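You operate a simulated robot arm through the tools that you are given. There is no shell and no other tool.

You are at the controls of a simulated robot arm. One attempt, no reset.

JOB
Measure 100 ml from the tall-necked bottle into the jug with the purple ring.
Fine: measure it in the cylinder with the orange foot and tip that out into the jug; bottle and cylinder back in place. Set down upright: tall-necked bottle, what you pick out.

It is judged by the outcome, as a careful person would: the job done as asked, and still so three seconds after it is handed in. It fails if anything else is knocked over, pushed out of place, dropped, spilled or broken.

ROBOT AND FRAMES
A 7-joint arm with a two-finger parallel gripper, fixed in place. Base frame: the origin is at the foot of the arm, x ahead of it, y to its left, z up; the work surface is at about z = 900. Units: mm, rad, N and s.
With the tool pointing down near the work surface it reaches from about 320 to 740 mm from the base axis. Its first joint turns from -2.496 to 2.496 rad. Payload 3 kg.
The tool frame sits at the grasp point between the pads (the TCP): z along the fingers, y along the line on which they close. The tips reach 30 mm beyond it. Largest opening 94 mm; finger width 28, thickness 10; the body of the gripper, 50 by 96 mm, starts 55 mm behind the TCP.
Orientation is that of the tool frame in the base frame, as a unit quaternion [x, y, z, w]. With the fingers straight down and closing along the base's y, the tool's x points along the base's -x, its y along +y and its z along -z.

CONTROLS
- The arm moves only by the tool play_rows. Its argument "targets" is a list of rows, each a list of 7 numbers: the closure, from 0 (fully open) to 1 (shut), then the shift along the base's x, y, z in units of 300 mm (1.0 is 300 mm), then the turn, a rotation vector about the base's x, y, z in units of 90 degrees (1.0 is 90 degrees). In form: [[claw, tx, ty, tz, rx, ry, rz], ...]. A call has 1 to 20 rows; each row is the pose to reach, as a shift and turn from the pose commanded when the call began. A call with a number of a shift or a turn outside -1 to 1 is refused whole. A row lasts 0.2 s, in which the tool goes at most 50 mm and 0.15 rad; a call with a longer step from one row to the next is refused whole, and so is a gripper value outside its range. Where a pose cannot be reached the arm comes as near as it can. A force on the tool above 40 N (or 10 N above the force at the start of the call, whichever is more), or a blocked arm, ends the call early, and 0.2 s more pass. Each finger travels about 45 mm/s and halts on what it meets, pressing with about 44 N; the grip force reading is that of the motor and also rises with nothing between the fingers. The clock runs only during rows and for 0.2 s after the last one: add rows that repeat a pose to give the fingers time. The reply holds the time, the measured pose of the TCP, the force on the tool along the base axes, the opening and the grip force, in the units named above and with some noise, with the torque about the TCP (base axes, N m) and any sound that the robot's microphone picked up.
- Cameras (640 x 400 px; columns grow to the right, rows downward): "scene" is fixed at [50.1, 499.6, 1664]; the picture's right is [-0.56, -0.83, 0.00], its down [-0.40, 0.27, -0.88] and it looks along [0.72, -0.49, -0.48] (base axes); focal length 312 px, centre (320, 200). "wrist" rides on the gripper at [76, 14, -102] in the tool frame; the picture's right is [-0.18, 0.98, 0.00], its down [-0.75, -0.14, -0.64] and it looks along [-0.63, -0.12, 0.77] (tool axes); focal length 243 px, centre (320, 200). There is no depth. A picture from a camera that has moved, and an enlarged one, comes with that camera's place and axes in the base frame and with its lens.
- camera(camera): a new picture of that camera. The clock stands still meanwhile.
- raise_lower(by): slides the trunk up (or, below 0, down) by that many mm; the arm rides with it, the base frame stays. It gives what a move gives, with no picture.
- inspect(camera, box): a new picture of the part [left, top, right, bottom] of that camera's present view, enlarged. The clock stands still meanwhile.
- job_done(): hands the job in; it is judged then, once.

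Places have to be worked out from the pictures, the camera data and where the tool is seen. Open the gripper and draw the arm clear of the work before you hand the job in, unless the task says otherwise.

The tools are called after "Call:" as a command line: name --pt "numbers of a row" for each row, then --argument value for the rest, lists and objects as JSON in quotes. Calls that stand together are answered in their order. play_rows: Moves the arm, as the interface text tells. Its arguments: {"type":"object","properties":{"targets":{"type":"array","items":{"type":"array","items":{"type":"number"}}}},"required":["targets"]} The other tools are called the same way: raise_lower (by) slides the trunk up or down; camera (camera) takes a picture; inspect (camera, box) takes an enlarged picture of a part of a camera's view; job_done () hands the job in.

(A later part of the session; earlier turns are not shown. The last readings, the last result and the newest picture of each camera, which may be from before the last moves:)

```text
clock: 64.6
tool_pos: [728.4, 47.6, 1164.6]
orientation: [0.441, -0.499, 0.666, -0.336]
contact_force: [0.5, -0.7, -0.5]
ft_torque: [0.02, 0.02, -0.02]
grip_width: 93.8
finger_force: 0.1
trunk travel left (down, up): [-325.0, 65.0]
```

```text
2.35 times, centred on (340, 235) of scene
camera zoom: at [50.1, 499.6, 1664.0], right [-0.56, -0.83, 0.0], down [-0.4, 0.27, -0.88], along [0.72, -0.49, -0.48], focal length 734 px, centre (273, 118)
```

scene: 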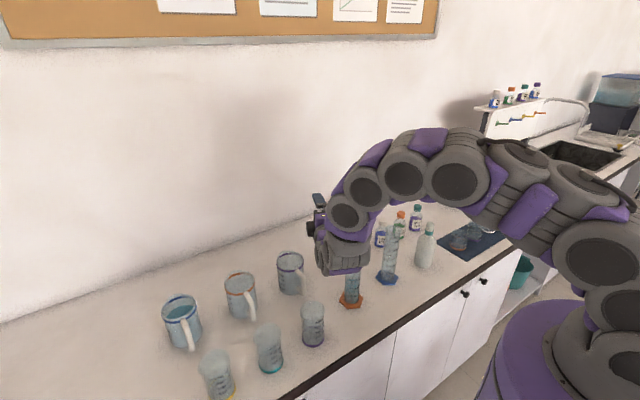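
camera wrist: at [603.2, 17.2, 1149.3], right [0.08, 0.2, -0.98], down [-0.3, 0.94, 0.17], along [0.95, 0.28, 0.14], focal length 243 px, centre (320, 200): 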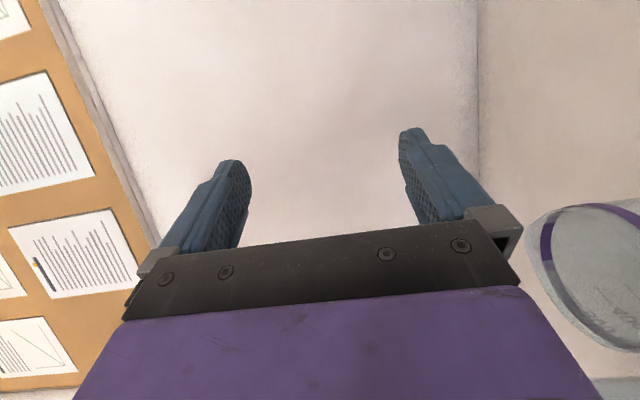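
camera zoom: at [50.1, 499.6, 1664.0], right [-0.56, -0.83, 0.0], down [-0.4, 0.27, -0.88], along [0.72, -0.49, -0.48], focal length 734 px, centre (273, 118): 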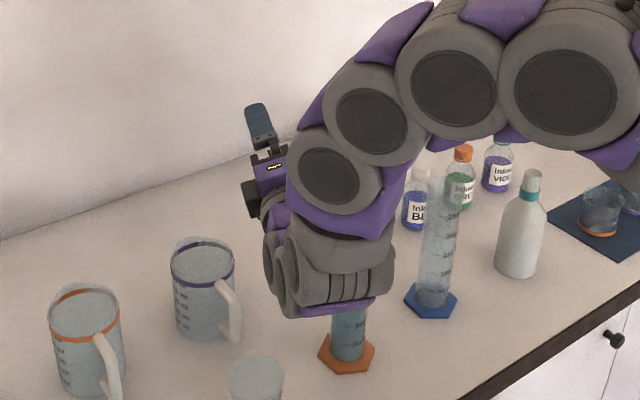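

Roll to -107° works, but the wrist link hangs near the purple beaker. I test the same pose yawed +20° and shifted to about (788,27), which should keep the wrist well clear of it.

Call:
play_rows --pt "0 0.04 -0.014 -0.02 0 0 0.045" --pt "0 0.08 -0.028 -0.05 0 0 0.09" --pt "0 0.12 -0.042 -0.08 0 0 0.135" --pt "0 0.16 -0.056 -0.12 0 0 0.18" --pt "0 0.2 -0.07 -0.17 0 0 0.222" --pt "0 0.2 -0.07 -0.17 0 0 0.222"

Call:
inspect --camera "scene" --box '[240, 150, 440, 320]'

Call:
camera --camera "wrist"

```text
clock: 66.0
tool_pos: [788.4, 24.6, 1112.3]
orientation: [0.52, -0.414, 0.597, -0.448]
contact_force: [-0.1, 0.1, -0.5]
ft_torque: [-0.01, 0.0, -0.03]
grip_width: 93.9
finger_force: 0.1
trunk travel left (down, up): [-325.0, 65.0]
```

```text
2.35 times, centred on (340, 235) of scene
camera zoom: at [50.1, 499.6, 1664.0], right [-0.56, -0.83, 0.0], down [-0.4, 0.27, -0.88], along [0.72, -0.49, -0.48], focal length 734 px, centre (273, 118)
```

zoom: 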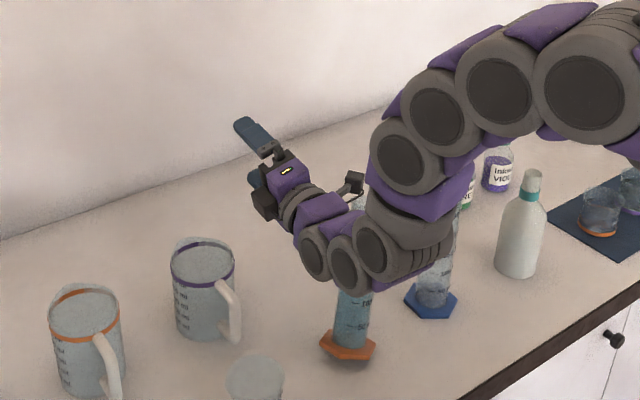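

```text
taken
camera wrist: at [683.6, -49.7, 1106.6], right [0.11, -0.07, -0.99], down [-0.61, 0.78, -0.13], along [0.79, 0.62, 0.04], focal length 243 px, centre (320, 200)
```

wrist: 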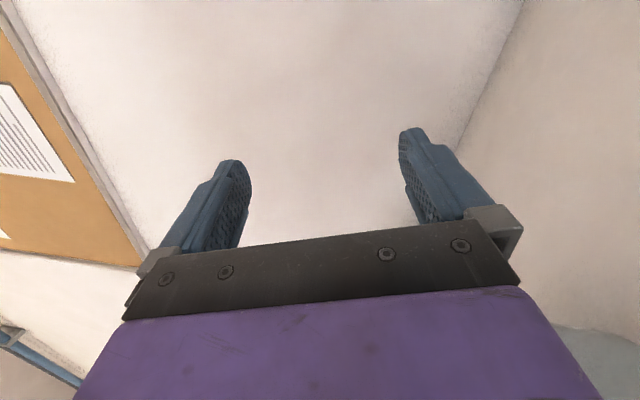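

The orange-foot cylinder looks different in this picture. I zoom in on it at once.

Call:
inspect --camera "scene" --box '[320, 220, 400, 320]'

Call:
inspect --camera "scene" --box '[335, 265, 375, 315]'

```text
4.00 times, centred on (360, 270) of scene
camera zoom: at [50.1, 499.6, 1664.0], right [-0.56, -0.83, 0.0], down [-0.4, 0.27, -0.88], along [0.72, -0.49, -0.48], focal length 1247 px, centre (160, -80)
```

zoom: 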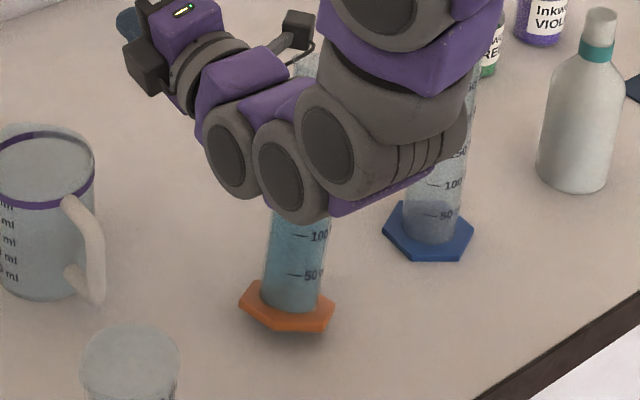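

```text
8.00 times, centred on (355, 290) of scene
camera zoom: at [50.1, 499.6, 1664.0], right [-0.56, -0.83, 0.0], down [-0.4, 0.27, -0.88], along [0.72, -0.49, -0.48], focal length 2494 px, centre (40, -520)
```

zoom: 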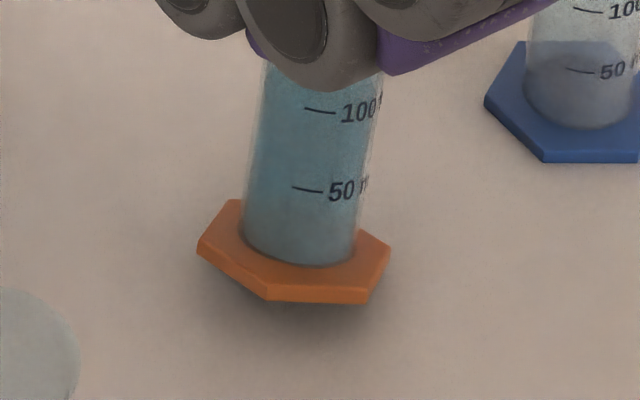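

My test pose's wrist link has pushed the cylinder's top over; it is leaning but still held by contact and nothing has spilled. I reverse the last move very slowly so it can rock back onto its foot.

Call:
play_rows --pt "0 -0.004 0.0014 0.005 0 0 -0.0044" --pt "0 -0.008 0.0028 0.01 0 0 -0.0089" --pt "0 -0.012 0.0042 0.015 0 0 -0.0133" --pt "0 -0.016 0.0056 0.02 0 0 -0.0178"

Call:
inspect --camera "scene" --box '[320, 220, 400, 320]'

```text
clock: 67.0
tool_pos: [781.8, 29.5, 1118.9]
orientation: [0.514, -0.422, 0.603, -0.44]
contact_force: [-0.4, -0.7, -0.4]
ft_torque: [-0.02, -0.03, -0.04]
grip_width: 93.9
finger_force: 0.0
trunk travel left (down, up): [-325.0, 65.0]
```

```text
4.00 times, centred on (360, 270) of scene
camera zoom: at [50.1, 499.6, 1664.0], right [-0.56, -0.83, 0.0], down [-0.4, 0.27, -0.88], along [0.72, -0.49, -0.48], focal length 1247 px, centre (160, -80)
```

zoom: 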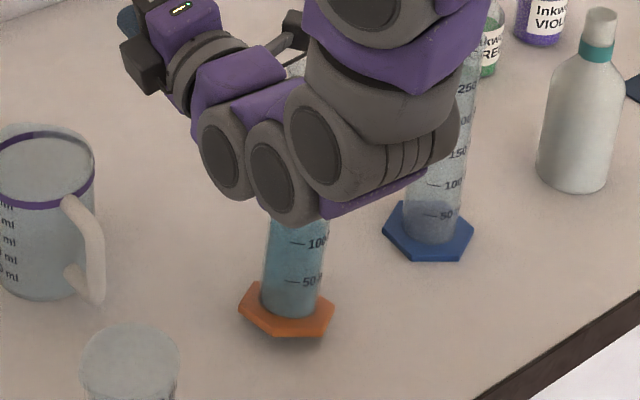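

It is rocking back with the wrist as hoped. I continue in the same slow steps.

Call:
play_rows --pt "0 -0.004 0.0014 0.005 0 0 -0.0044" --pt "0 -0.008 0.0028 0.01 0 0 -0.0089" --pt "0 -0.012 0.0042 0.015 0 0 -0.0133" --pt "0 -0.016 0.0056 0.02 0 0 -0.0178"

Call:
inspect --camera "scene" --box '[320, 220, 400, 320]'

```text
clock: 68.0
tool_pos: [777.5, 30.1, 1124.5]
orientation: [0.508, -0.43, 0.61, -0.431]
contact_force: [0.1, 0.5, -0.4]
ft_torque: [0.01, 0.02, -0.03]
grip_width: 93.8
finger_force: 0.0
trunk travel left (down, up): [-325.0, 65.0]
```

```text
4.00 times, centred on (360, 270) of scene
camera zoom: at [50.1, 499.6, 1664.0], right [-0.56, -0.83, 0.0], down [-0.4, 0.27, -0.88], along [0.72, -0.49, -0.48], focal length 1247 px, centre (160, -80)
```

zoom: 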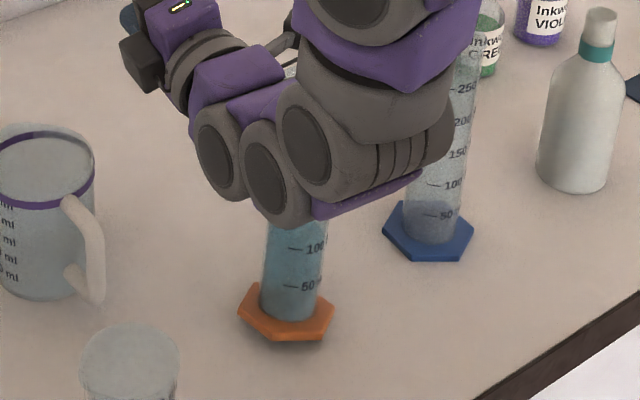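

Still coming down smoothly. I continue slowly.

Call:
play_rows --pt "0 -0.004 0.0014 0.005 0 0 -0.0044" --pt "0 -0.008 0.0028 0.01 0 0 -0.0089" --pt "0 -0.012 0.0042 0.015 0 0 -0.0133" --pt "0 -0.016 0.0056 0.02 0 0 -0.0178" --pt "0 -0.02 0.007 0.024 0 0 -0.0222"

Call:
inspect --camera "scene" --box '[320, 220, 400, 320]'

```text
clock: 69.2
tool_pos: [772.4, 31.8, 1132.4]
orientation: [0.501, -0.438, 0.617, -0.42]
contact_force: [1.0, 0.3, 0.6]
ft_torque: [0.02, 0.01, -0.01]
grip_width: 94.0
finger_force: 0.1
trunk travel left (down, up): [-325.0, 65.0]
```

```text
4.00 times, centred on (360, 270) of scene
camera zoom: at [50.1, 499.6, 1664.0], right [-0.56, -0.83, 0.0], down [-0.4, 0.27, -0.88], along [0.72, -0.49, -0.48], focal length 1247 px, centre (160, -80)
```

zoom: 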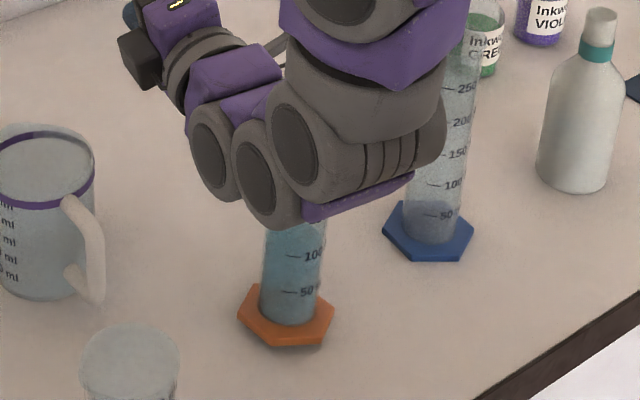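

The foot is nearly flat again. I keep backing off at the same gentle pace.

Call:
play_rows --pt "0 -0.004 0.0014 0.004 0 0 -0.0044" --pt "0 -0.008 0.0028 0.008 0 0 -0.0089" --pt "0 -0.012 0.0042 0.012 0 0 -0.0133" --pt "0 -0.016 0.0056 0.016 0 0 -0.0178" --pt "0 -0.02 0.007 0.02 0 0 -0.0222"

Call:
inspect --camera "scene" --box '[320, 220, 400, 320]'

```text
clock: 70.4
tool_pos: [764.5, 33.1, 1138.0]
orientation: [0.493, -0.446, 0.624, -0.409]
contact_force: [0.8, -1.0, -0.1]
ft_torque: [0.0, 0.0, 0.04]
grip_width: 94.2
finger_force: 0.0
trunk travel left (down, up): [-325.0, 65.0]
```

```text
4.00 times, centred on (360, 270) of scene
camera zoom: at [50.1, 499.6, 1664.0], right [-0.56, -0.83, 0.0], down [-0.4, 0.27, -0.88], along [0.72, -0.49, -0.48], focal length 1247 px, centre (160, -80)
```

zoom: 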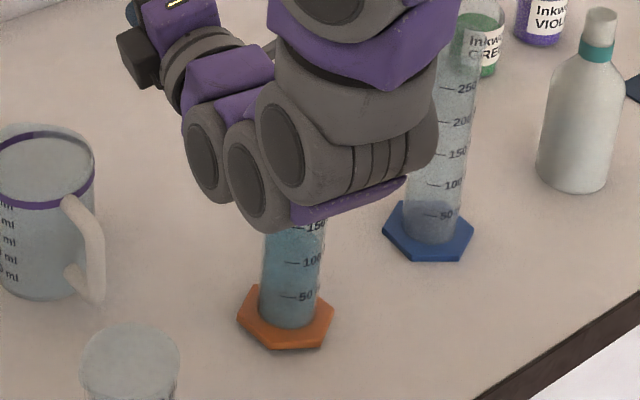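

Call:
play_rows --pt "0 -0.004 0.0014 0.004 0 0 -0.0044" --pt "0 -0.008 0.0028 0.007 0 0 -0.0089" --pt "0 -0.012 0.0042 0.01 0 0 -0.0133" --pt "0 -0.016 0.0056 0.013 0 0 -0.0178" --pt "0 -0.02 0.007 0.016 0 0 -0.0222" --pt "0 -0.024 0.0084 0.019 0 0 -0.0266"

Call:
inspect --camera "scene" --box '[320, 220, 400, 320]'

```text
clock: 71.8
tool_pos: [758.8, 35.5, 1144.0]
orientation: [0.484, -0.457, 0.633, -0.395]
contact_force: [-0.1, -0.3, 0.5]
ft_torque: [-0.02, -0.01, -0.02]
grip_width: 94.0
finger_force: 0.1
trunk travel left (down, up): [-325.0, 65.0]
```

```text
4.00 times, centred on (360, 270) of scene
camera zoom: at [50.1, 499.6, 1664.0], right [-0.56, -0.83, 0.0], down [-0.4, 0.27, -0.88], along [0.72, -0.49, -0.48], focal length 1247 px, centre (160, -80)
```

zoom: 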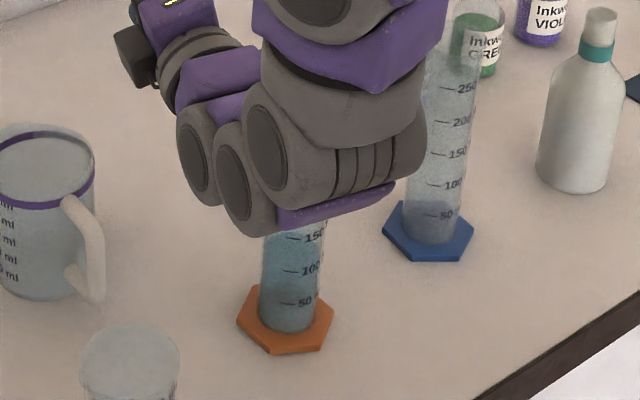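

Almost upright (the 100 mark is at row 271, against 275 when standing). I continue backing off slowly.

Call:
play_rows --pt "0 -0.004 0.0014 0.003 0 0 -0.0044" --pt "0 -0.008 0.0028 0.006 0 0 -0.0089" --pt "0 -0.012 0.0042 0.009 0 0 -0.0133" --pt "0 -0.016 0.0056 0.012 0 0 -0.0178" --pt "0 -0.02 0.007 0.015 0 0 -0.0222" --pt "0 -0.024 0.0084 0.018 0 0 -0.0266" --pt "0 -0.028 0.0098 0.021 0 0 -0.031" --pt "0 -0.032 0.0112 0.024 0 0 -0.0355"

Call:
inspect --camera "scene" --box '[320, 220, 400, 320]'

```text
clock: 73.6
tool_pos: [748.8, 39.5, 1151.5]
orientation: [0.471, -0.47, 0.643, -0.378]
contact_force: [0.4, 0.2, 0.3]
ft_torque: [0.03, 0.0, -0.02]
grip_width: 94.0
finger_force: 0.1
trunk travel left (down, up): [-325.0, 65.0]
```

```text
4.00 times, centred on (360, 270) of scene
camera zoom: at [50.1, 499.6, 1664.0], right [-0.56, -0.83, 0.0], down [-0.4, 0.27, -0.88], along [0.72, -0.49, -0.48], focal length 1247 px, centre (160, -80)
```

zoom: 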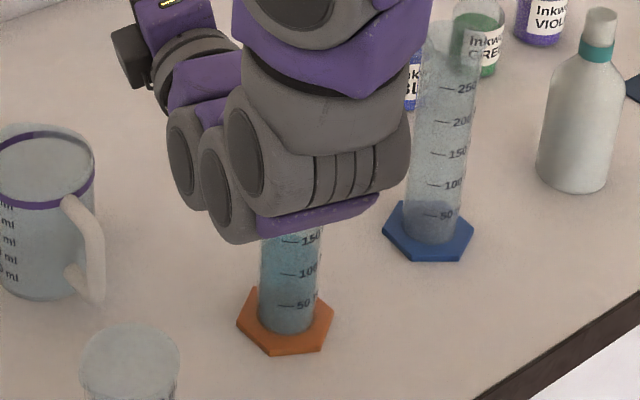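

The cylinder is standing again (marks back at their original rows within 1–2 px). I continue to the end of the reversed path, still slowly.

Call:
play_rows --pt "0 -0.006 0.002 0.004 0 0 -0.007" --pt "0 -0.012 0.004 0.008 0 0 -0.014" --pt "0 -0.018 0.006 0.012 0 0 -0.022" --pt "0 -0.026 0.009 0.018 0 0 -0.032" --pt "0 -0.034 0.013 0.026 0 0 -0.044" --pt "0 -0.044 0.018 0.034 0 0 -0.056" --pt "0 -0.056 0.023 0.044 0 0 -0.068" --pt "0 -0.07 0.028 0.055 0 0 -0.08"

Call:
inspect --camera "scene" --box '[320, 220, 400, 320]'

```text
clock: 75.4
tool_pos: [726.9, 48.1, 1167.6]
orientation: [0.442, -0.499, 0.665, -0.337]
contact_force: [0.8, -0.6, 0.2]
ft_torque: [-0.01, 0.0, 0.01]
grip_width: 94.1
finger_force: 0.1
trunk travel left (down, up): [-325.0, 65.0]
```

```text
4.00 times, centred on (360, 270) of scene
camera zoom: at [50.1, 499.6, 1664.0], right [-0.56, -0.83, 0.0], down [-0.4, 0.27, -0.88], along [0.72, -0.49, -0.48], focal length 1247 px, centre (160, -80)
```

zoom: 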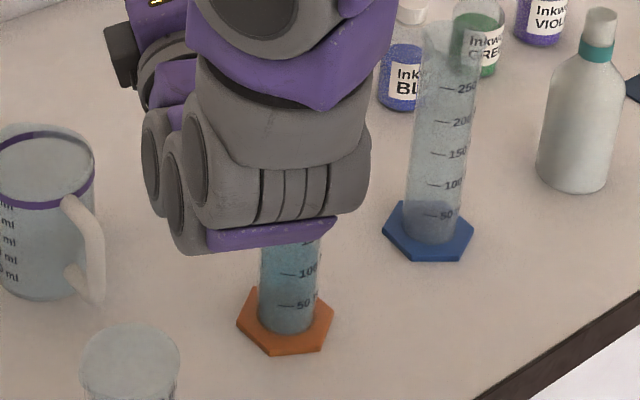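

The cylinder stands where it was. I raise the arm straight up to be well clear of everything before unrolling.

Call:
play_rows --pt "0 0 0 0.05 0 0 0" --pt "0 0 0 0.15 0 0 0" --pt "0 0 0 0.26 0 0 0" --pt "0 0 0 0.37 0 0 0" --pt "0 0 0 0.42 0 0 0" --pt "0 0 0 0.42 0 0 0"

Call:
camera --camera "scene"

Call:
inspect --camera "scene" --box '[335, 235, 375, 315]'

```text
clock: 76.8
tool_pos: [727.5, 47.8, 1293.9]
orientation: [0.441, -0.498, 0.666, -0.337]
contact_force: [0.7, -0.4, 0.1]
ft_torque: [0.04, 0.06, 0.0]
grip_width: 94.2
finger_force: 0.0
trunk travel left (down, up): [-325.0, 65.0]
```

```text
taken
```

scene: 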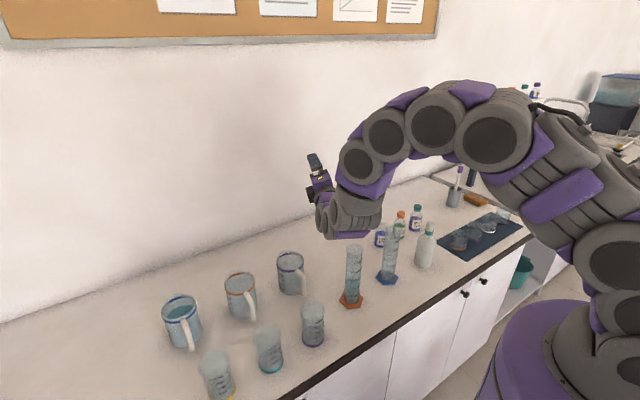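

```text
5.00 times, centred on (355, 275) of scene
camera zoom: at [50.1, 499.6, 1664.0], right [-0.56, -0.83, 0.0], down [-0.4, 0.27, -0.88], along [0.72, -0.49, -0.48], focal length 1559 px, centre (145, -175)
```

zoom: 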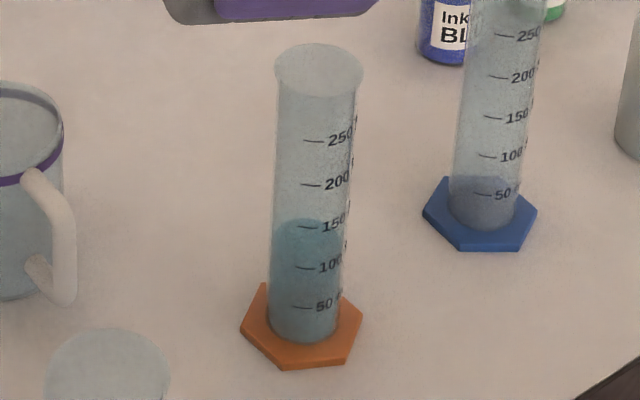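

The cylinder is back exactly in place and the level is intact. I unroll the gripper at height, keeping the wrist links away from everything.

Call:
play_rows --pt "0 -0.01 0 0 0.09 0 0" --pt "0 -0.02 -0.005 0 0.18 0 0" --pt "0 -0.03 -0.01 -0.01 0.27 0 0" --pt "0 -0.04 -0.015 -0.02 0.36 0 0" --pt "0 -0.05 -0.02 -0.03 0.45 0 0" --pt "0 -0.06 -0.025 -0.04 0.54 0 0" --pt "0 -0.07 -0.03 -0.05 0.63 0 0" --pt "0 -0.08 -0.035 -0.06 0.72 0 0" --pt "0 -0.09 -0.04 -0.08 0.81 0 0" --pt "0 -0.1 -0.045 -0.1 0.9 0 0" --pt "0 -0.11 -0.05 -0.12 0.99 0 0" --pt "0 -0.11 -0.05 -0.12 0.99 0 0"

Call:
play_rows --pt "0 0 0 0 0.07 0 0" --pt "0 -0.01 -0.01 -0.02 0.14 0 0" --pt "0 -0.02 -0.02 -0.04 0.2 0 0" --pt "0 -0.02 -0.02 -0.04 0.2 0 0"

Call:
camera --camera "scene"

```text
clock: 79.4
tool_pos: [694.7, 32.2, 1258.3]
orientation: [-0.076, 0.823, -0.126, 0.549]
contact_force: [-0.3, 0.6, 0.6]
ft_torque: [-0.03, -0.01, 0.0]
grip_width: 93.9
finger_force: 0.1
trunk travel left (down, up): [-325.0, 65.0]
```

```text
clock: 80.4
tool_pos: [688.3, 24.8, 1245.8]
orientation: [0.01, 0.832, 0.006, 0.554]
contact_force: [0.0, -0.1, 0.4]
ft_torque: [0.03, -0.03, 0.01]
grip_width: 94.3
finger_force: 0.0
trunk travel left (down, up): [-325.0, 65.0]
```

```text
taken
```

scene: 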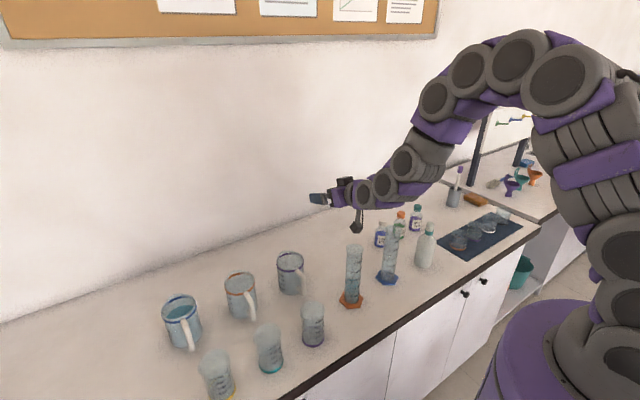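

I am back at a level pose above the counter. I quickly test the upright, +20°-yawed pose near the jug at this safe height.

Call:
play_rows --pt "0 0.06 0 0 0 0 0.045" --pt "0 0.13 0 -0.03 0 0 0.09" --pt "0 0.2 0 -0.06 0 0 0.135" --pt "0 0.27 0 -0.1 0 0 0.18" --pt "0 0.335 0 -0.15 0 0 0.222" --pt "0 0.335 0 -0.15 0 0 0.222"

Call:
camera --camera "wrist"

Call:
camera --camera "scene"

```text
clock: 81.8
tool_pos: [787.5, 28.3, 1201.0]
orientation: [-0.135, 0.821, 0.102, 0.545]
contact_force: [0.3, 0.2, 1.1]
ft_torque: [0.0, 0.01, -0.01]
grip_width: 93.9
finger_force: 0.0
trunk travel left (down, up): [-325.0, 65.0]
```

```text
taken
camera wrist: at [665.6, 0.4, 1170.8], right [-0.26, 0.95, 0.19], down [-0.23, -0.25, 0.94], along [0.94, 0.2, 0.28], focal length 243 px, centre (320, 200)
```

wrist: 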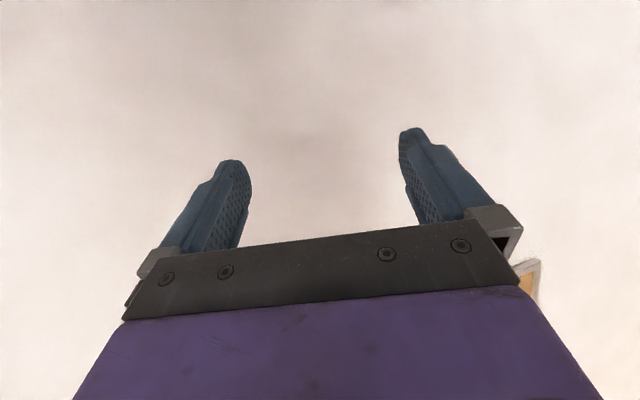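

```text
taken
```

scene: 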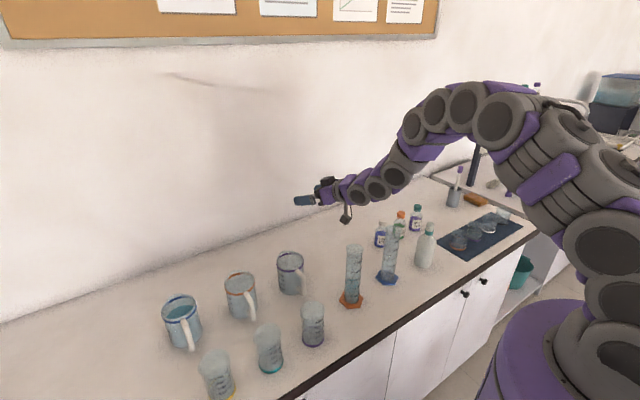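

That pose is reachable too. I return: first back to the straight-ahead pose, then draw back with the tool pitched down.

Call:
play_rows --pt "0 -0.06 0 0.04 0 0 -0.045" --pt "0 -0.13 0 0.08 0 0 -0.09" --pt "0 -0.2 0 0.11 0 0 -0.135" --pt "0 -0.27 0 0.14 0 0 -0.18" --pt "0 -0.335 0 0.15 0 0 -0.222" --pt "0 -0.335 0 0.15 0 0 -0.222"

Call:
play_rows --pt "0 -0.05 0.015 0 0 0.06 0" --pt "0 -0.12 0.035 0 0 0.13 0" --pt "0 -0.19 0.06 0 0 0.2 0" --pt "0 -0.26 0.08 0 0 0.27 0" --pt "0 -0.33 0.1 0 0 0.34 0" --pt "0 -0.4 0.125 0 0 0.41 0" --pt "0 -0.46 0.145 0 0 0.47 0" --pt "0 -0.52 0.16 0 0 0.5 0" --pt "0 -0.52 0.16 0 0 0.5 0"

Call:
camera --camera "wrist"

```text
clock: 83.2
tool_pos: [688.3, 27.1, 1244.6]
orientation: [0.01, 0.832, 0.005, 0.554]
contact_force: [-0.1, -1.2, -0.2]
ft_torque: [0.01, 0.03, -0.03]
grip_width: 93.8
finger_force: 0.0
trunk travel left (down, up): [-325.0, 65.0]
```

```text
clock: 85.2
tool_pos: [532.5, 76.5, 1246.4]
orientation: [0.011, 0.981, 0.0, 0.192]
contact_force: [0.1, 0.3, 1.2]
ft_torque: [0.0, 0.0, -0.01]
grip_width: 93.7
finger_force: 0.1
trunk travel left (down, up): [-325.0, 65.0]
```

```text
taken
camera wrist: at [423.0, 92.2, 1313.6], right [0.19, 0.98, 0.07], down [0.45, -0.16, 0.88], along [0.87, -0.14, -0.47], focal length 243 px, centre (320, 200)
```

wrist: 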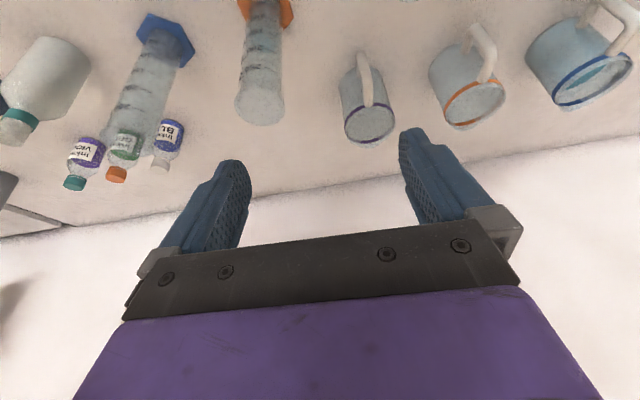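

Next I come down to the pre-grasp in front of the cylinder, staying at x ≤ 520 so the fingertips remain clear of it.

Call:
play_rows --pt "0 -0.03 -0.02 -0.05 0 -0.03 0" --pt "0 -0.06 -0.045 -0.13 0 -0.08 0" --pt "0 -0.09 -0.07 -0.22 0 -0.14 0" --pt "0 -0.1 -0.1 -0.32 0 -0.2 0" --pt "0 -0.105 -0.13 -0.42 0 -0.26 0" --pt "0 -0.108 -0.155 -0.52 0 -0.32 0" --pt "0 -0.108 -0.175 -0.62 0 -0.38 0" --pt "0 -0.108 -0.19 -0.71 0 -0.44 0" --pt "0 -0.108 -0.205 -0.78 0 -0.48 0" --pt "0 -0.108 -0.208 -0.82 0 -0.5 0" --pt "0 -0.108 -0.208 -0.82 0 -0.5 0"

Call:
camera --camera "wrist"

Call:
camera --camera "scene"

```text
clock: 87.6
tool_pos: [500.5, 11.4, 1002.0]
orientation: [0.01, 0.832, 0.006, 0.554]
contact_force: [1.4, -0.1, -0.3]
ft_torque: [-0.02, 0.0, 0.01]
grip_width: 93.9
finger_force: 0.0
out of reach, approached as far as the arm can: row 4, 5, 6, 7, 8
trunk travel left (down, up): [-325.0, 65.0]
```

```text
taken
camera wrist: at [377.0, 27.0, 971.7], right [0.08, 0.98, 0.19], down [-0.3, -0.16, 0.94], along [0.95, -0.13, 0.28], focal length 243 px, centre (320, 200)
```

wrist: 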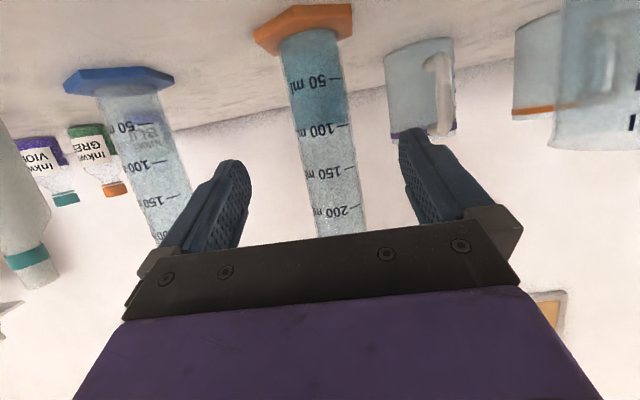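

```text
taken
```

scene: 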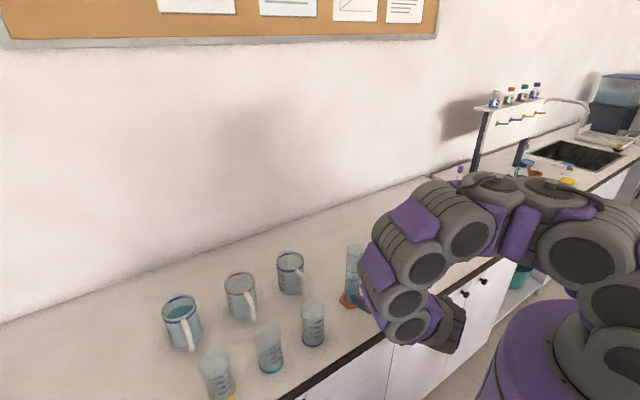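

The cylinder's axis is at y about 13.5, nearly centred between the fingers. I slide forward 87 mm and settle to z about 990.

Call:
play_rows --pt "0 0.06 0.002 -0.01 0 0 0" --pt "0 0.13 0.004 -0.02 0 0 0" --pt "0 0.2 0.006 -0.03 0 0 0" --pt "0 0.26 0.007 -0.038 0 0 0" --pt "0 0.292 0.007 -0.04 0 0 0" --pt "0 0.292 0.007 -0.04 0 0 0"

Call:
camera --camera "wrist"

Call:
inspect --camera "scene" --box '[300, 220, 440, 330]'

```text
clock: 89.0
tool_pos: [588.1, 13.4, 987.9]
orientation: [0.009, 0.832, 0.005, 0.554]
contact_force: [-0.1, -0.7, -1.1]
ft_torque: [0.02, 0.0, 0.01]
grip_width: 94.0
finger_force: 0.0
trunk travel left (down, up): [-325.0, 65.0]
```

```text
taken
camera wrist: at [464.2, 29.8, 957.6], right [0.08, 0.98, 0.19], down [-0.3, -0.16, 0.94], along [0.95, -0.13, 0.28], focal length 243 px, centre (320, 200)
```

wrist: 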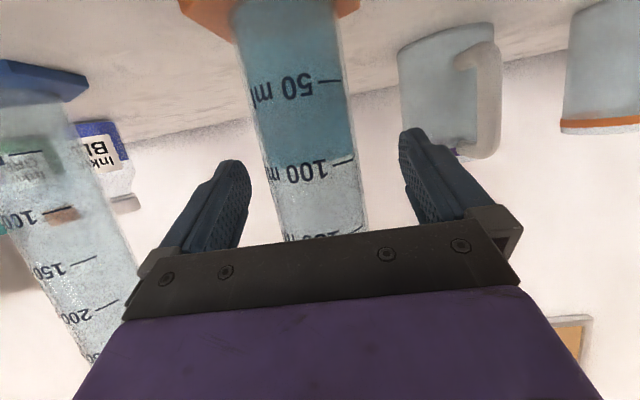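

```text
3.64 times, centred on (370, 275) of scene
camera zoom: at [50.1, 499.6, 1664.0], right [-0.56, -0.83, 0.0], down [-0.4, 0.27, -0.88], along [0.72, -0.49, -0.48], focal length 1134 px, centre (138, -73)
```

zoom: 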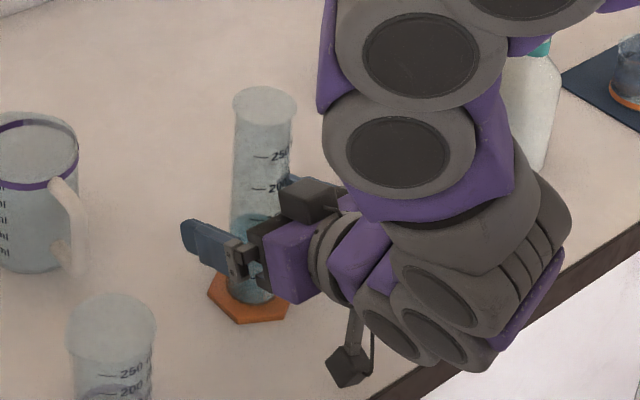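

The cylinder is centred between the pads. I close gradually and hold.

Call:
play_rows --pt "0.1 0 0 0 0 0 0" --pt "0.2 0 0 0 0 0 0" --pt "0.3 0 0 0 0 0 0" --pt "0.38 0 0 0 0 0 0" --pt "0.43 0 0 0 0 0 0" --pt "0.47 0 0 0 0 0 0" --pt "0.5 0 0 0 0 0 0" --pt "0.53 0 0 0 0 0 0" --pt "0.6 0 0 0 0 0 0" --pt "1 0 0 0 0 0 0" --pt "1 0 0 0 0 0 0" --pt "1 0 0 0 0 0 0"

Call:
camera --camera "wrist"

Call:
inspect --camera "scene" --box '[320, 230, 400, 320]'

```text
clock: 91.6
tool_pos: [588.0, 13.9, 987.1]
orientation: [0.01, 0.833, 0.004, 0.554]
contact_force: [-0.4, 0.1, -0.5]
ft_torque: [-0.03, 0.04, -0.01]
grip_width: 54.7
finger_force: 43.7
trunk travel left (down, up): [-325.0, 65.0]
```

```text
taken
camera wrist: at [464.2, 29.8, 957.6], right [0.08, 0.98, 0.19], down [-0.3, -0.16, 0.94], along [0.95, -0.13, 0.28], focal length 243 px, centre (320, 200)
```

wrist: 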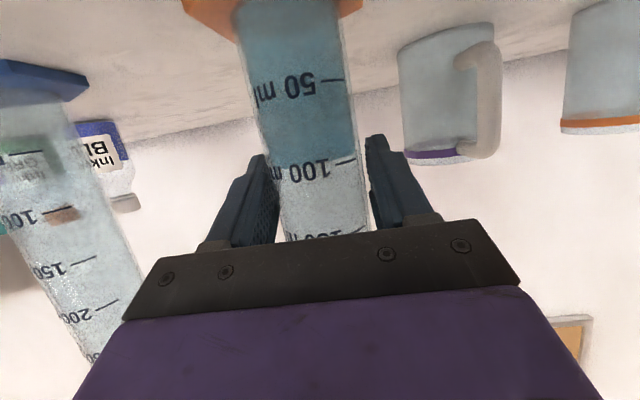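

```text
4.44 times, centred on (360, 275) of scene
camera zoom: at [50.1, 499.6, 1664.0], right [-0.56, -0.83, 0.0], down [-0.4, 0.27, -0.88], along [0.72, -0.49, -0.48], focal length 1386 px, centre (142, -133)
```

zoom: 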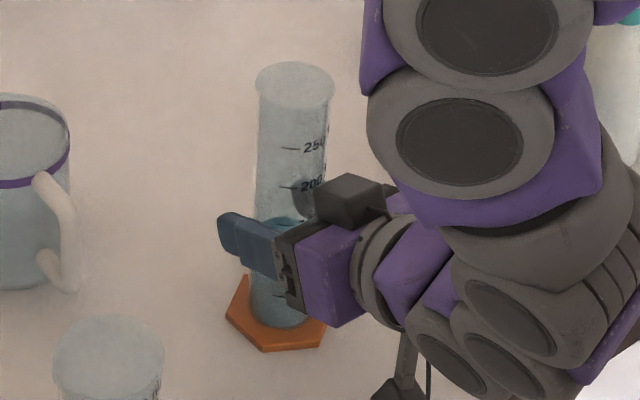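

The fingers have halted at 54.7 mm with 44 N. I lift 30 mm slowly and verify that the cylinder comes along.

Call:
play_rows --pt "1 0 0 0.01 0 0 0" --pt "1 0 0 0.03 0 0 0" --pt "1 0 0 0.06 0 0 0" --pt "1 0 0 0.1 0 0 0" --pt "1 0 0 0.1 0 0 0" --pt "1 0 0 0.1 0 0 0"

Call:
camera --camera "wrist"

Call:
inspect --camera "scene" --box '[320, 220, 400, 320]'

```text
clock: 93.0
tool_pos: [588.1, 14.7, 1018.8]
orientation: [0.01, 0.833, 0.005, 0.554]
contact_force: [0.3, 0.1, -1.7]
ft_torque: [0.01, -0.02, 0.01]
grip_width: 54.5
finger_force: 44.0
trunk travel left (down, up): [-325.0, 65.0]
```

```text
taken
camera wrist: at [464.9, 31.4, 988.1], right [0.08, 0.98, 0.19], down [-0.3, -0.16, 0.94], along [0.95, -0.13, 0.28], focal length 243 px, centre (320, 200)
```

wrist: 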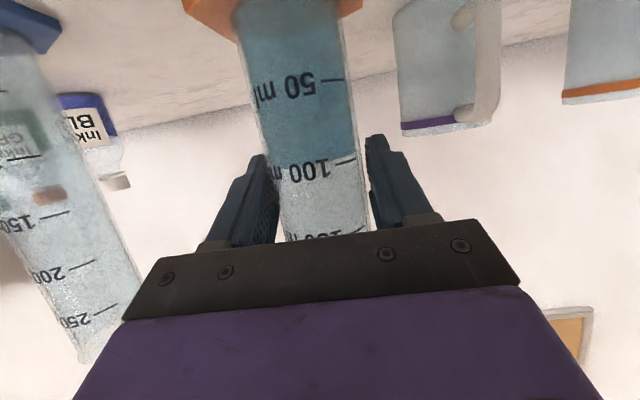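

```text
4.00 times, centred on (360, 270) of scene
camera zoom: at [50.1, 499.6, 1664.0], right [-0.56, -0.83, 0.0], down [-0.4, 0.27, -0.88], along [0.72, -0.49, -0.48], focal length 1247 px, centre (160, -80)
```

zoom: 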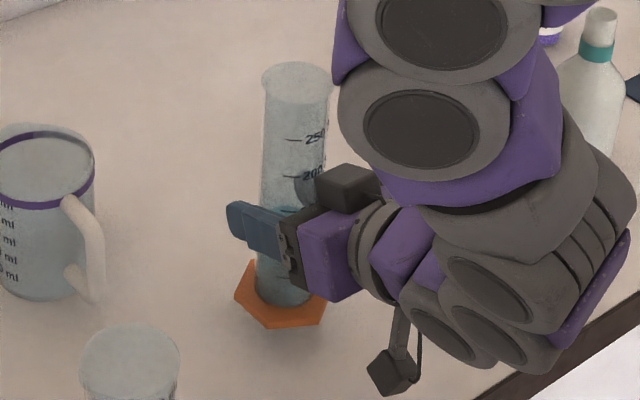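

The cylinder is held firmly and came up cleanly (about 1.7 N). I carry it up and outwards, upright, to about (690,20,1200).

Call:
play_rows --pt "1 0.04 0.002 0.05 0 0 0" --pt "1 0.09 0.004 0.12 0 0 0" --pt "1 0.14 0.007 0.2 0 0 0" --pt "1 0.19 0.01 0.29 0 0 0" --pt "1 0.24 0.013 0.38 0 0 0" --pt "1 0.28 0.016 0.47 0 0 0" --pt "1 0.31 0.018 0.55 0 0 0" --pt "1 0.333 0.02 0.6 0 0 0" --pt "1 0.333 0.02 0.6 0 0 0"

Call:
camera --camera "scene"

```text
clock: 95.0
tool_pos: [688.7, 18.9, 1195.6]
orientation: [0.01, 0.832, 0.004, 0.554]
contact_force: [0.1, 0.3, -1.4]
ft_torque: [0.0, 0.02, -0.02]
grip_width: 54.7
finger_force: 43.2
trunk travel left (down, up): [-325.0, 65.0]
```

```text
taken
```

scene: 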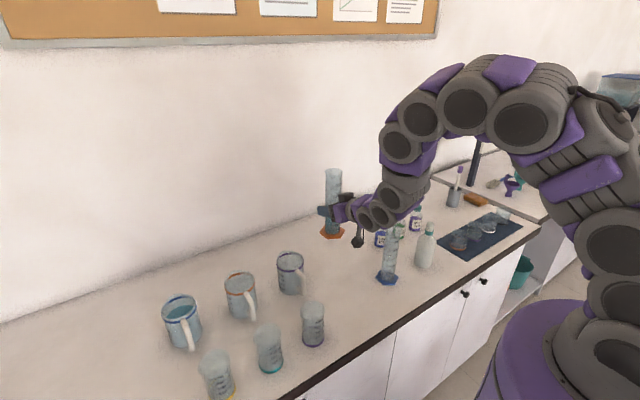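

Upright and clear. I move out to about (789,24,1200) with the +20° yaw, still upright.

Call:
play_rows --pt "1 0.04 0.002 0.002 0 0 0.03" --pt "1 0.09 0.005 0.005 0 0 0.065" --pt "1 0.14 0.008 0.008 0 0 0.1" --pt "1 0.19 0.011 0.01 0 0 0.135" --pt "1 0.24 0.013 0.012 0 0 0.165" --pt "1 0.29 0.015 0.014 0 0 0.195" --pt "1 0.334 0.017 0.015 0 0 0.222" --pt "1 0.334 0.017 0.015 0 0 0.222"

Call:
camera --camera "scene"

```text
clock: 96.8
tool_pos: [788.1, 23.9, 1203.8]
orientation: [-0.134, 0.821, 0.101, 0.546]
contact_force: [0.2, -0.1, -1.3]
ft_torque: [-0.01, 0.01, 0.05]
grip_width: 55.1
finger_force: 44.4
trunk travel left (down, up): [-325.0, 65.0]
```

```text
taken
```

scene: 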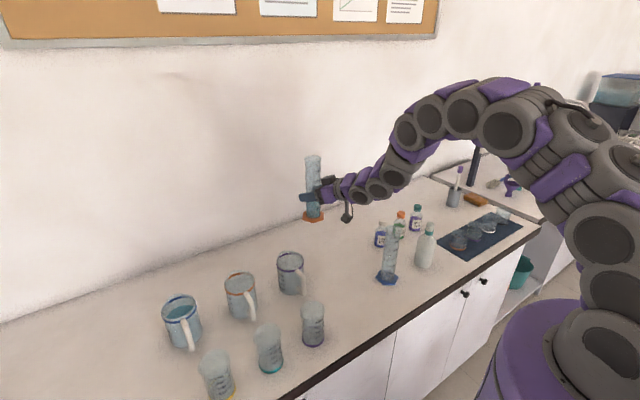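

I now tip the cylinder to 60° towards the jug while lowering to about z 1130; no flow is expected before about 80°.

Call:
play_rows --pt "1 0 0 -0.02 -0.05 -0.0182 0" --pt "1 0 0 -0.05 -0.12 -0.0437 0" --pt "1 0 0 -0.08 -0.2 -0.0728 0" --pt "1 0 0 -0.11 -0.28 -0.1019 0" --pt "1 0 0 -0.14 -0.36 -0.131 0" --pt "1 0 0 -0.17 -0.44 -0.1601 0" --pt "1 0 0 -0.2 -0.52 -0.1892 0" --pt "1 0 0 -0.23 -0.58 -0.211 0" --pt "1 0 0 -0.247 -0.6265 -0.228 0" --pt "1 0 0 -0.247 -0.6265 -0.228 0"

Call:
camera --camera "scene"

Call:
inspect --camera "scene" --box '[250, 180, 390, 300]'

```text
clock: 99.0
tool_pos: [788.4, 25.9, 1128.7]
orientation: [-0.39, 0.665, -0.323, 0.549]
contact_force: [-0.4, 0.1, -1.6]
ft_torque: [0.03, 0.0, 0.0]
grip_width: 54.8
finger_force: 43.3
trunk travel left (down, up): [-325.0, 65.0]
```

```text
taken
```

scene: 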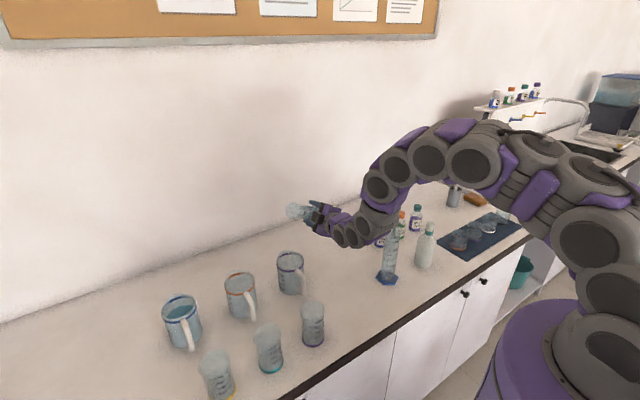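

```text
3.33 times, centred on (320, 240) of scene
camera zoom: at [50.1, 499.6, 1664.0], right [-0.56, -0.83, 0.0], down [-0.4, 0.27, -0.88], along [0.72, -0.49, -0.48], focal length 1039 px, centre (320, 67)
```

zoom: 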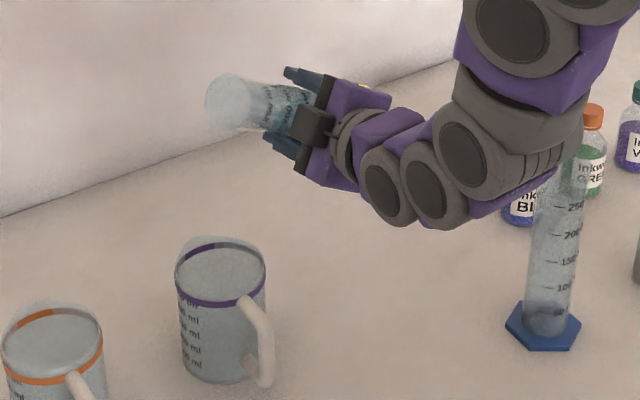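

The mouth appears within about 5 mm of its predicted place, and the jug rim fits (749,140) at z 1016. I tip to 76° and lower so the lip is about 45 mm above the rim, just short of the jug's centre.

Call:
play_rows --pt "1 0.005 -0.005 -0.06 -0.04 -0.0146 0" --pt "1 0.01 -0.01 -0.12 -0.08 -0.0291 0" --pt "1 0.016 -0.015 -0.18 -0.12 -0.0437 0" --pt "1 0.022 -0.02 -0.23 -0.155 -0.0564 0" --pt "1 0.022 -0.02 -0.252 -0.1671 -0.0608 0" --pt "1 0.022 -0.02 -0.252 -0.1671 -0.0608 0"

Call:
inspect --camera "scene" --box '[250, 200, 370, 310]'

```text
clock: 100.4
tool_pos: [795.0, 19.2, 1053.6]
orientation: [-0.443, 0.591, -0.423, 0.524]
contact_force: [-0.1, -1.0, -2.0]
ft_torque: [0.04, 0.0, 0.0]
grip_width: 54.9
finger_force: 44.0
trunk travel left (down, up): [-325.0, 65.0]
```

```text
3.64 times, centred on (310, 255) of scene
camera zoom: at [50.1, 499.6, 1664.0], right [-0.56, -0.83, 0.0], down [-0.4, 0.27, -0.88], along [0.72, -0.49, -0.48], focal length 1134 px, centre (356, 0)
```

zoom: 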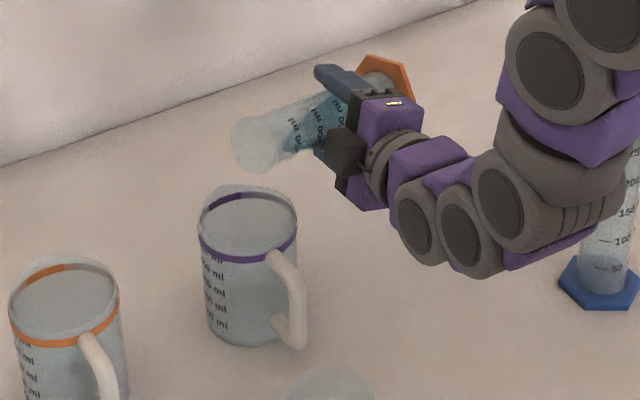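

The mouth is over the jug as planned. I tip on to 82° and look for the stream.

Call:
play_rows --pt "1 0 0.001 0.014 -0.021 -0.0076 0" --pt "1 0 0.002 0.028 -0.042 -0.0152 0" --pt "1 0 0.003 0.042 -0.0627 -0.0228 0" --pt "1 0 0.003 0.042 -0.0627 -0.0228 0"

Call:
inspect --camera "scene" --box '[250, 200, 370, 310]'

```text
clock: 101.4
tool_pos: [794.3, 19.4, 1066.0]
orientation: [-0.461, 0.56, -0.46, 0.512]
contact_force: [-0.5, -0.7, -2.1]
ft_torque: [0.05, 0.0, 0.0]
grip_width: 54.9
finger_force: 44.0
trunk travel left (down, up): [-325.0, 65.0]
```

```text
3.64 times, centred on (310, 255) of scene
camera zoom: at [50.1, 499.6, 1664.0], right [-0.56, -0.83, 0.0], down [-0.4, 0.27, -0.88], along [0.72, -0.49, -0.48], focal length 1134 px, centre (356, 0)
```

zoom: 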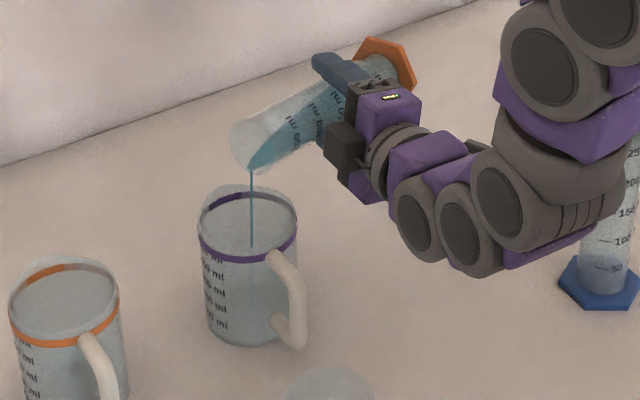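

A thin stream runs into the middle of the jug. I tip gradually to 86° and hold.

Call:
play_rows --pt "1 0 0 0.007 -0.0105 -0.0038 0" --pt "1 0 0 0.014 -0.021 -0.0076 0" --pt "1 0 0 0.021 -0.031 -0.0114 0" --pt "1 0 0 0.028 -0.0418 -0.0152 0" --pt "1 0 0 0.028 -0.0418 -0.0152 0" --pt "1 0 0 0.028 -0.0418 -0.0152 0" --pt "1 0 0 0.028 -0.0418 -0.0152 0" --pt "1 0 0 0.028 -0.0418 -0.0152 0"

Call:
inspect --camera "scene" --box '[250, 200, 370, 310]'

```text
clock: 103.2
tool_pos: [794.5, 19.6, 1072.7]
orientation: [-0.472, 0.539, -0.484, 0.503]
contact_force: [0.1, -0.1, -2.4]
ft_torque: [0.05, 0.05, 0.0]
grip_width: 54.4
finger_force: 43.8
trunk travel left (down, up): [-325.0, 65.0]
```

```text
3.64 times, centred on (310, 255) of scene
camera zoom: at [50.1, 499.6, 1664.0], right [-0.56, -0.83, 0.0], down [-0.4, 0.27, -0.88], along [0.72, -0.49, -0.48], focal length 1134 px, centre (356, 0)
```

zoom: 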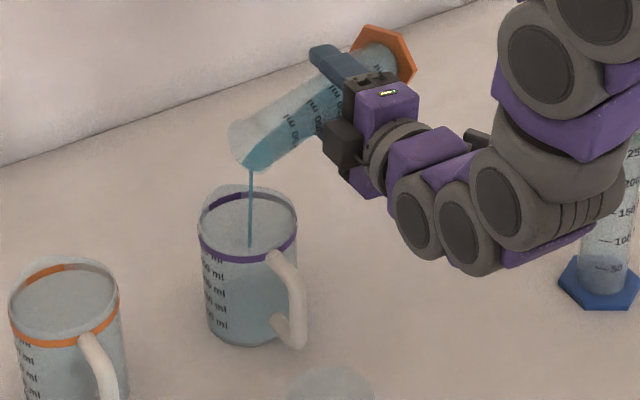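

The stream stays inside the jug. I tip slowly to 89° and hold.

Call:
play_rows --pt "1 0 0 0.007 -0.0105 -0.0038 0" --pt "1 0 0 0.014 -0.021 -0.0076 0" --pt "1 0 0 0.021 -0.0313 -0.0114 0" --pt "1 0 0 0.021 -0.0313 -0.0114 0" --pt "1 0 0 0.021 -0.0313 -0.0114 0" --pt "1 0 0 0.021 -0.0313 -0.0114 0" --pt "1 0 0 0.021 -0.0313 -0.0114 0" --pt "1 0 0 0.021 -0.0313 -0.0114 0"

Call:
inspect --camera "scene" --box '[250, 200, 370, 310]'

```text
clock: 105.0
tool_pos: [794.5, 20.4, 1079.1]
orientation: [-0.48, 0.522, -0.501, 0.496]
contact_force: [-0.3, -0.3, -0.8]
ft_torque: [0.04, 0.02, 0.0]
grip_width: 54.9
finger_force: 44.0
trunk travel left (down, up): [-325.0, 65.0]
```

```text
3.64 times, centred on (310, 255) of scene
camera zoom: at [50.1, 499.6, 1664.0], right [-0.56, -0.83, 0.0], down [-0.4, 0.27, -0.88], along [0.72, -0.49, -0.48], focal length 1134 px, centre (356, 0)
```

zoom: 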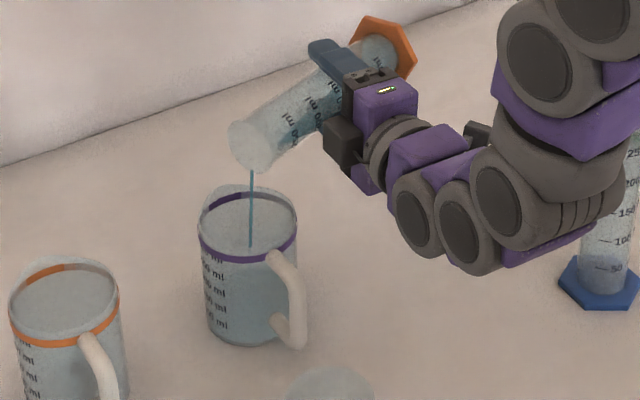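

Nearly empty now. I tip on to 97° to drain it, keeping the lip in place, and hold.

Call:
play_rows --pt "1 -0.001 0.003 0.014 -0.021 -0.0076 0" --pt "1 -0.002 0.006 0.028 -0.042 -0.0152 0" --pt "1 -0.004 0.01 0.043 -0.063 -0.0228 0" --pt "1 -0.005 0.013 0.057 -0.0836 -0.0304 0" --pt "1 -0.005 0.013 0.057 -0.0836 -0.0304 0" --pt "1 -0.005 0.013 0.057 -0.0836 -0.0304 0" --pt "1 -0.005 0.013 0.057 -0.0836 -0.0304 0" --pt "1 -0.005 0.013 0.057 -0.0836 -0.0304 0" --pt "1 -0.005 0.013 0.057 -0.0836 -0.0304 0"

Call:
inspect --camera "scene" --box '[250, 200, 370, 310]'

```text
clock: 107.0
tool_pos: [791.8, 24.1, 1097.5]
orientation: [0.499, -0.476, 0.546, -0.476]
contact_force: [-1.0, -0.7, -0.9]
ft_torque: [0.0, 0.0, 0.01]
grip_width: 54.9
finger_force: 44.2
trunk travel left (down, up): [-325.0, 65.0]
```

```text
3.64 times, centred on (310, 255) of scene
camera zoom: at [50.1, 499.6, 1664.0], right [-0.56, -0.83, 0.0], down [-0.4, 0.27, -0.88], along [0.72, -0.49, -0.48], focal length 1134 px, centre (356, 0)
```

zoom: 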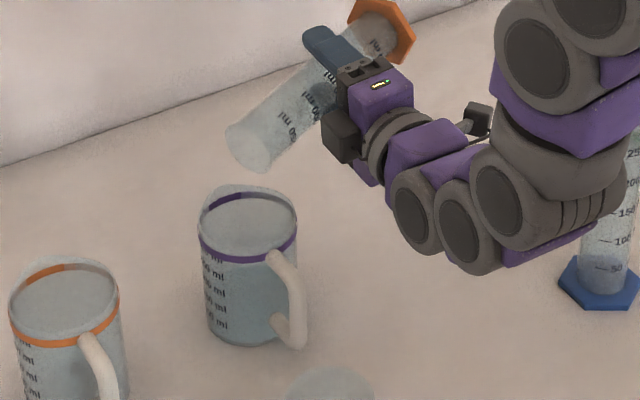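

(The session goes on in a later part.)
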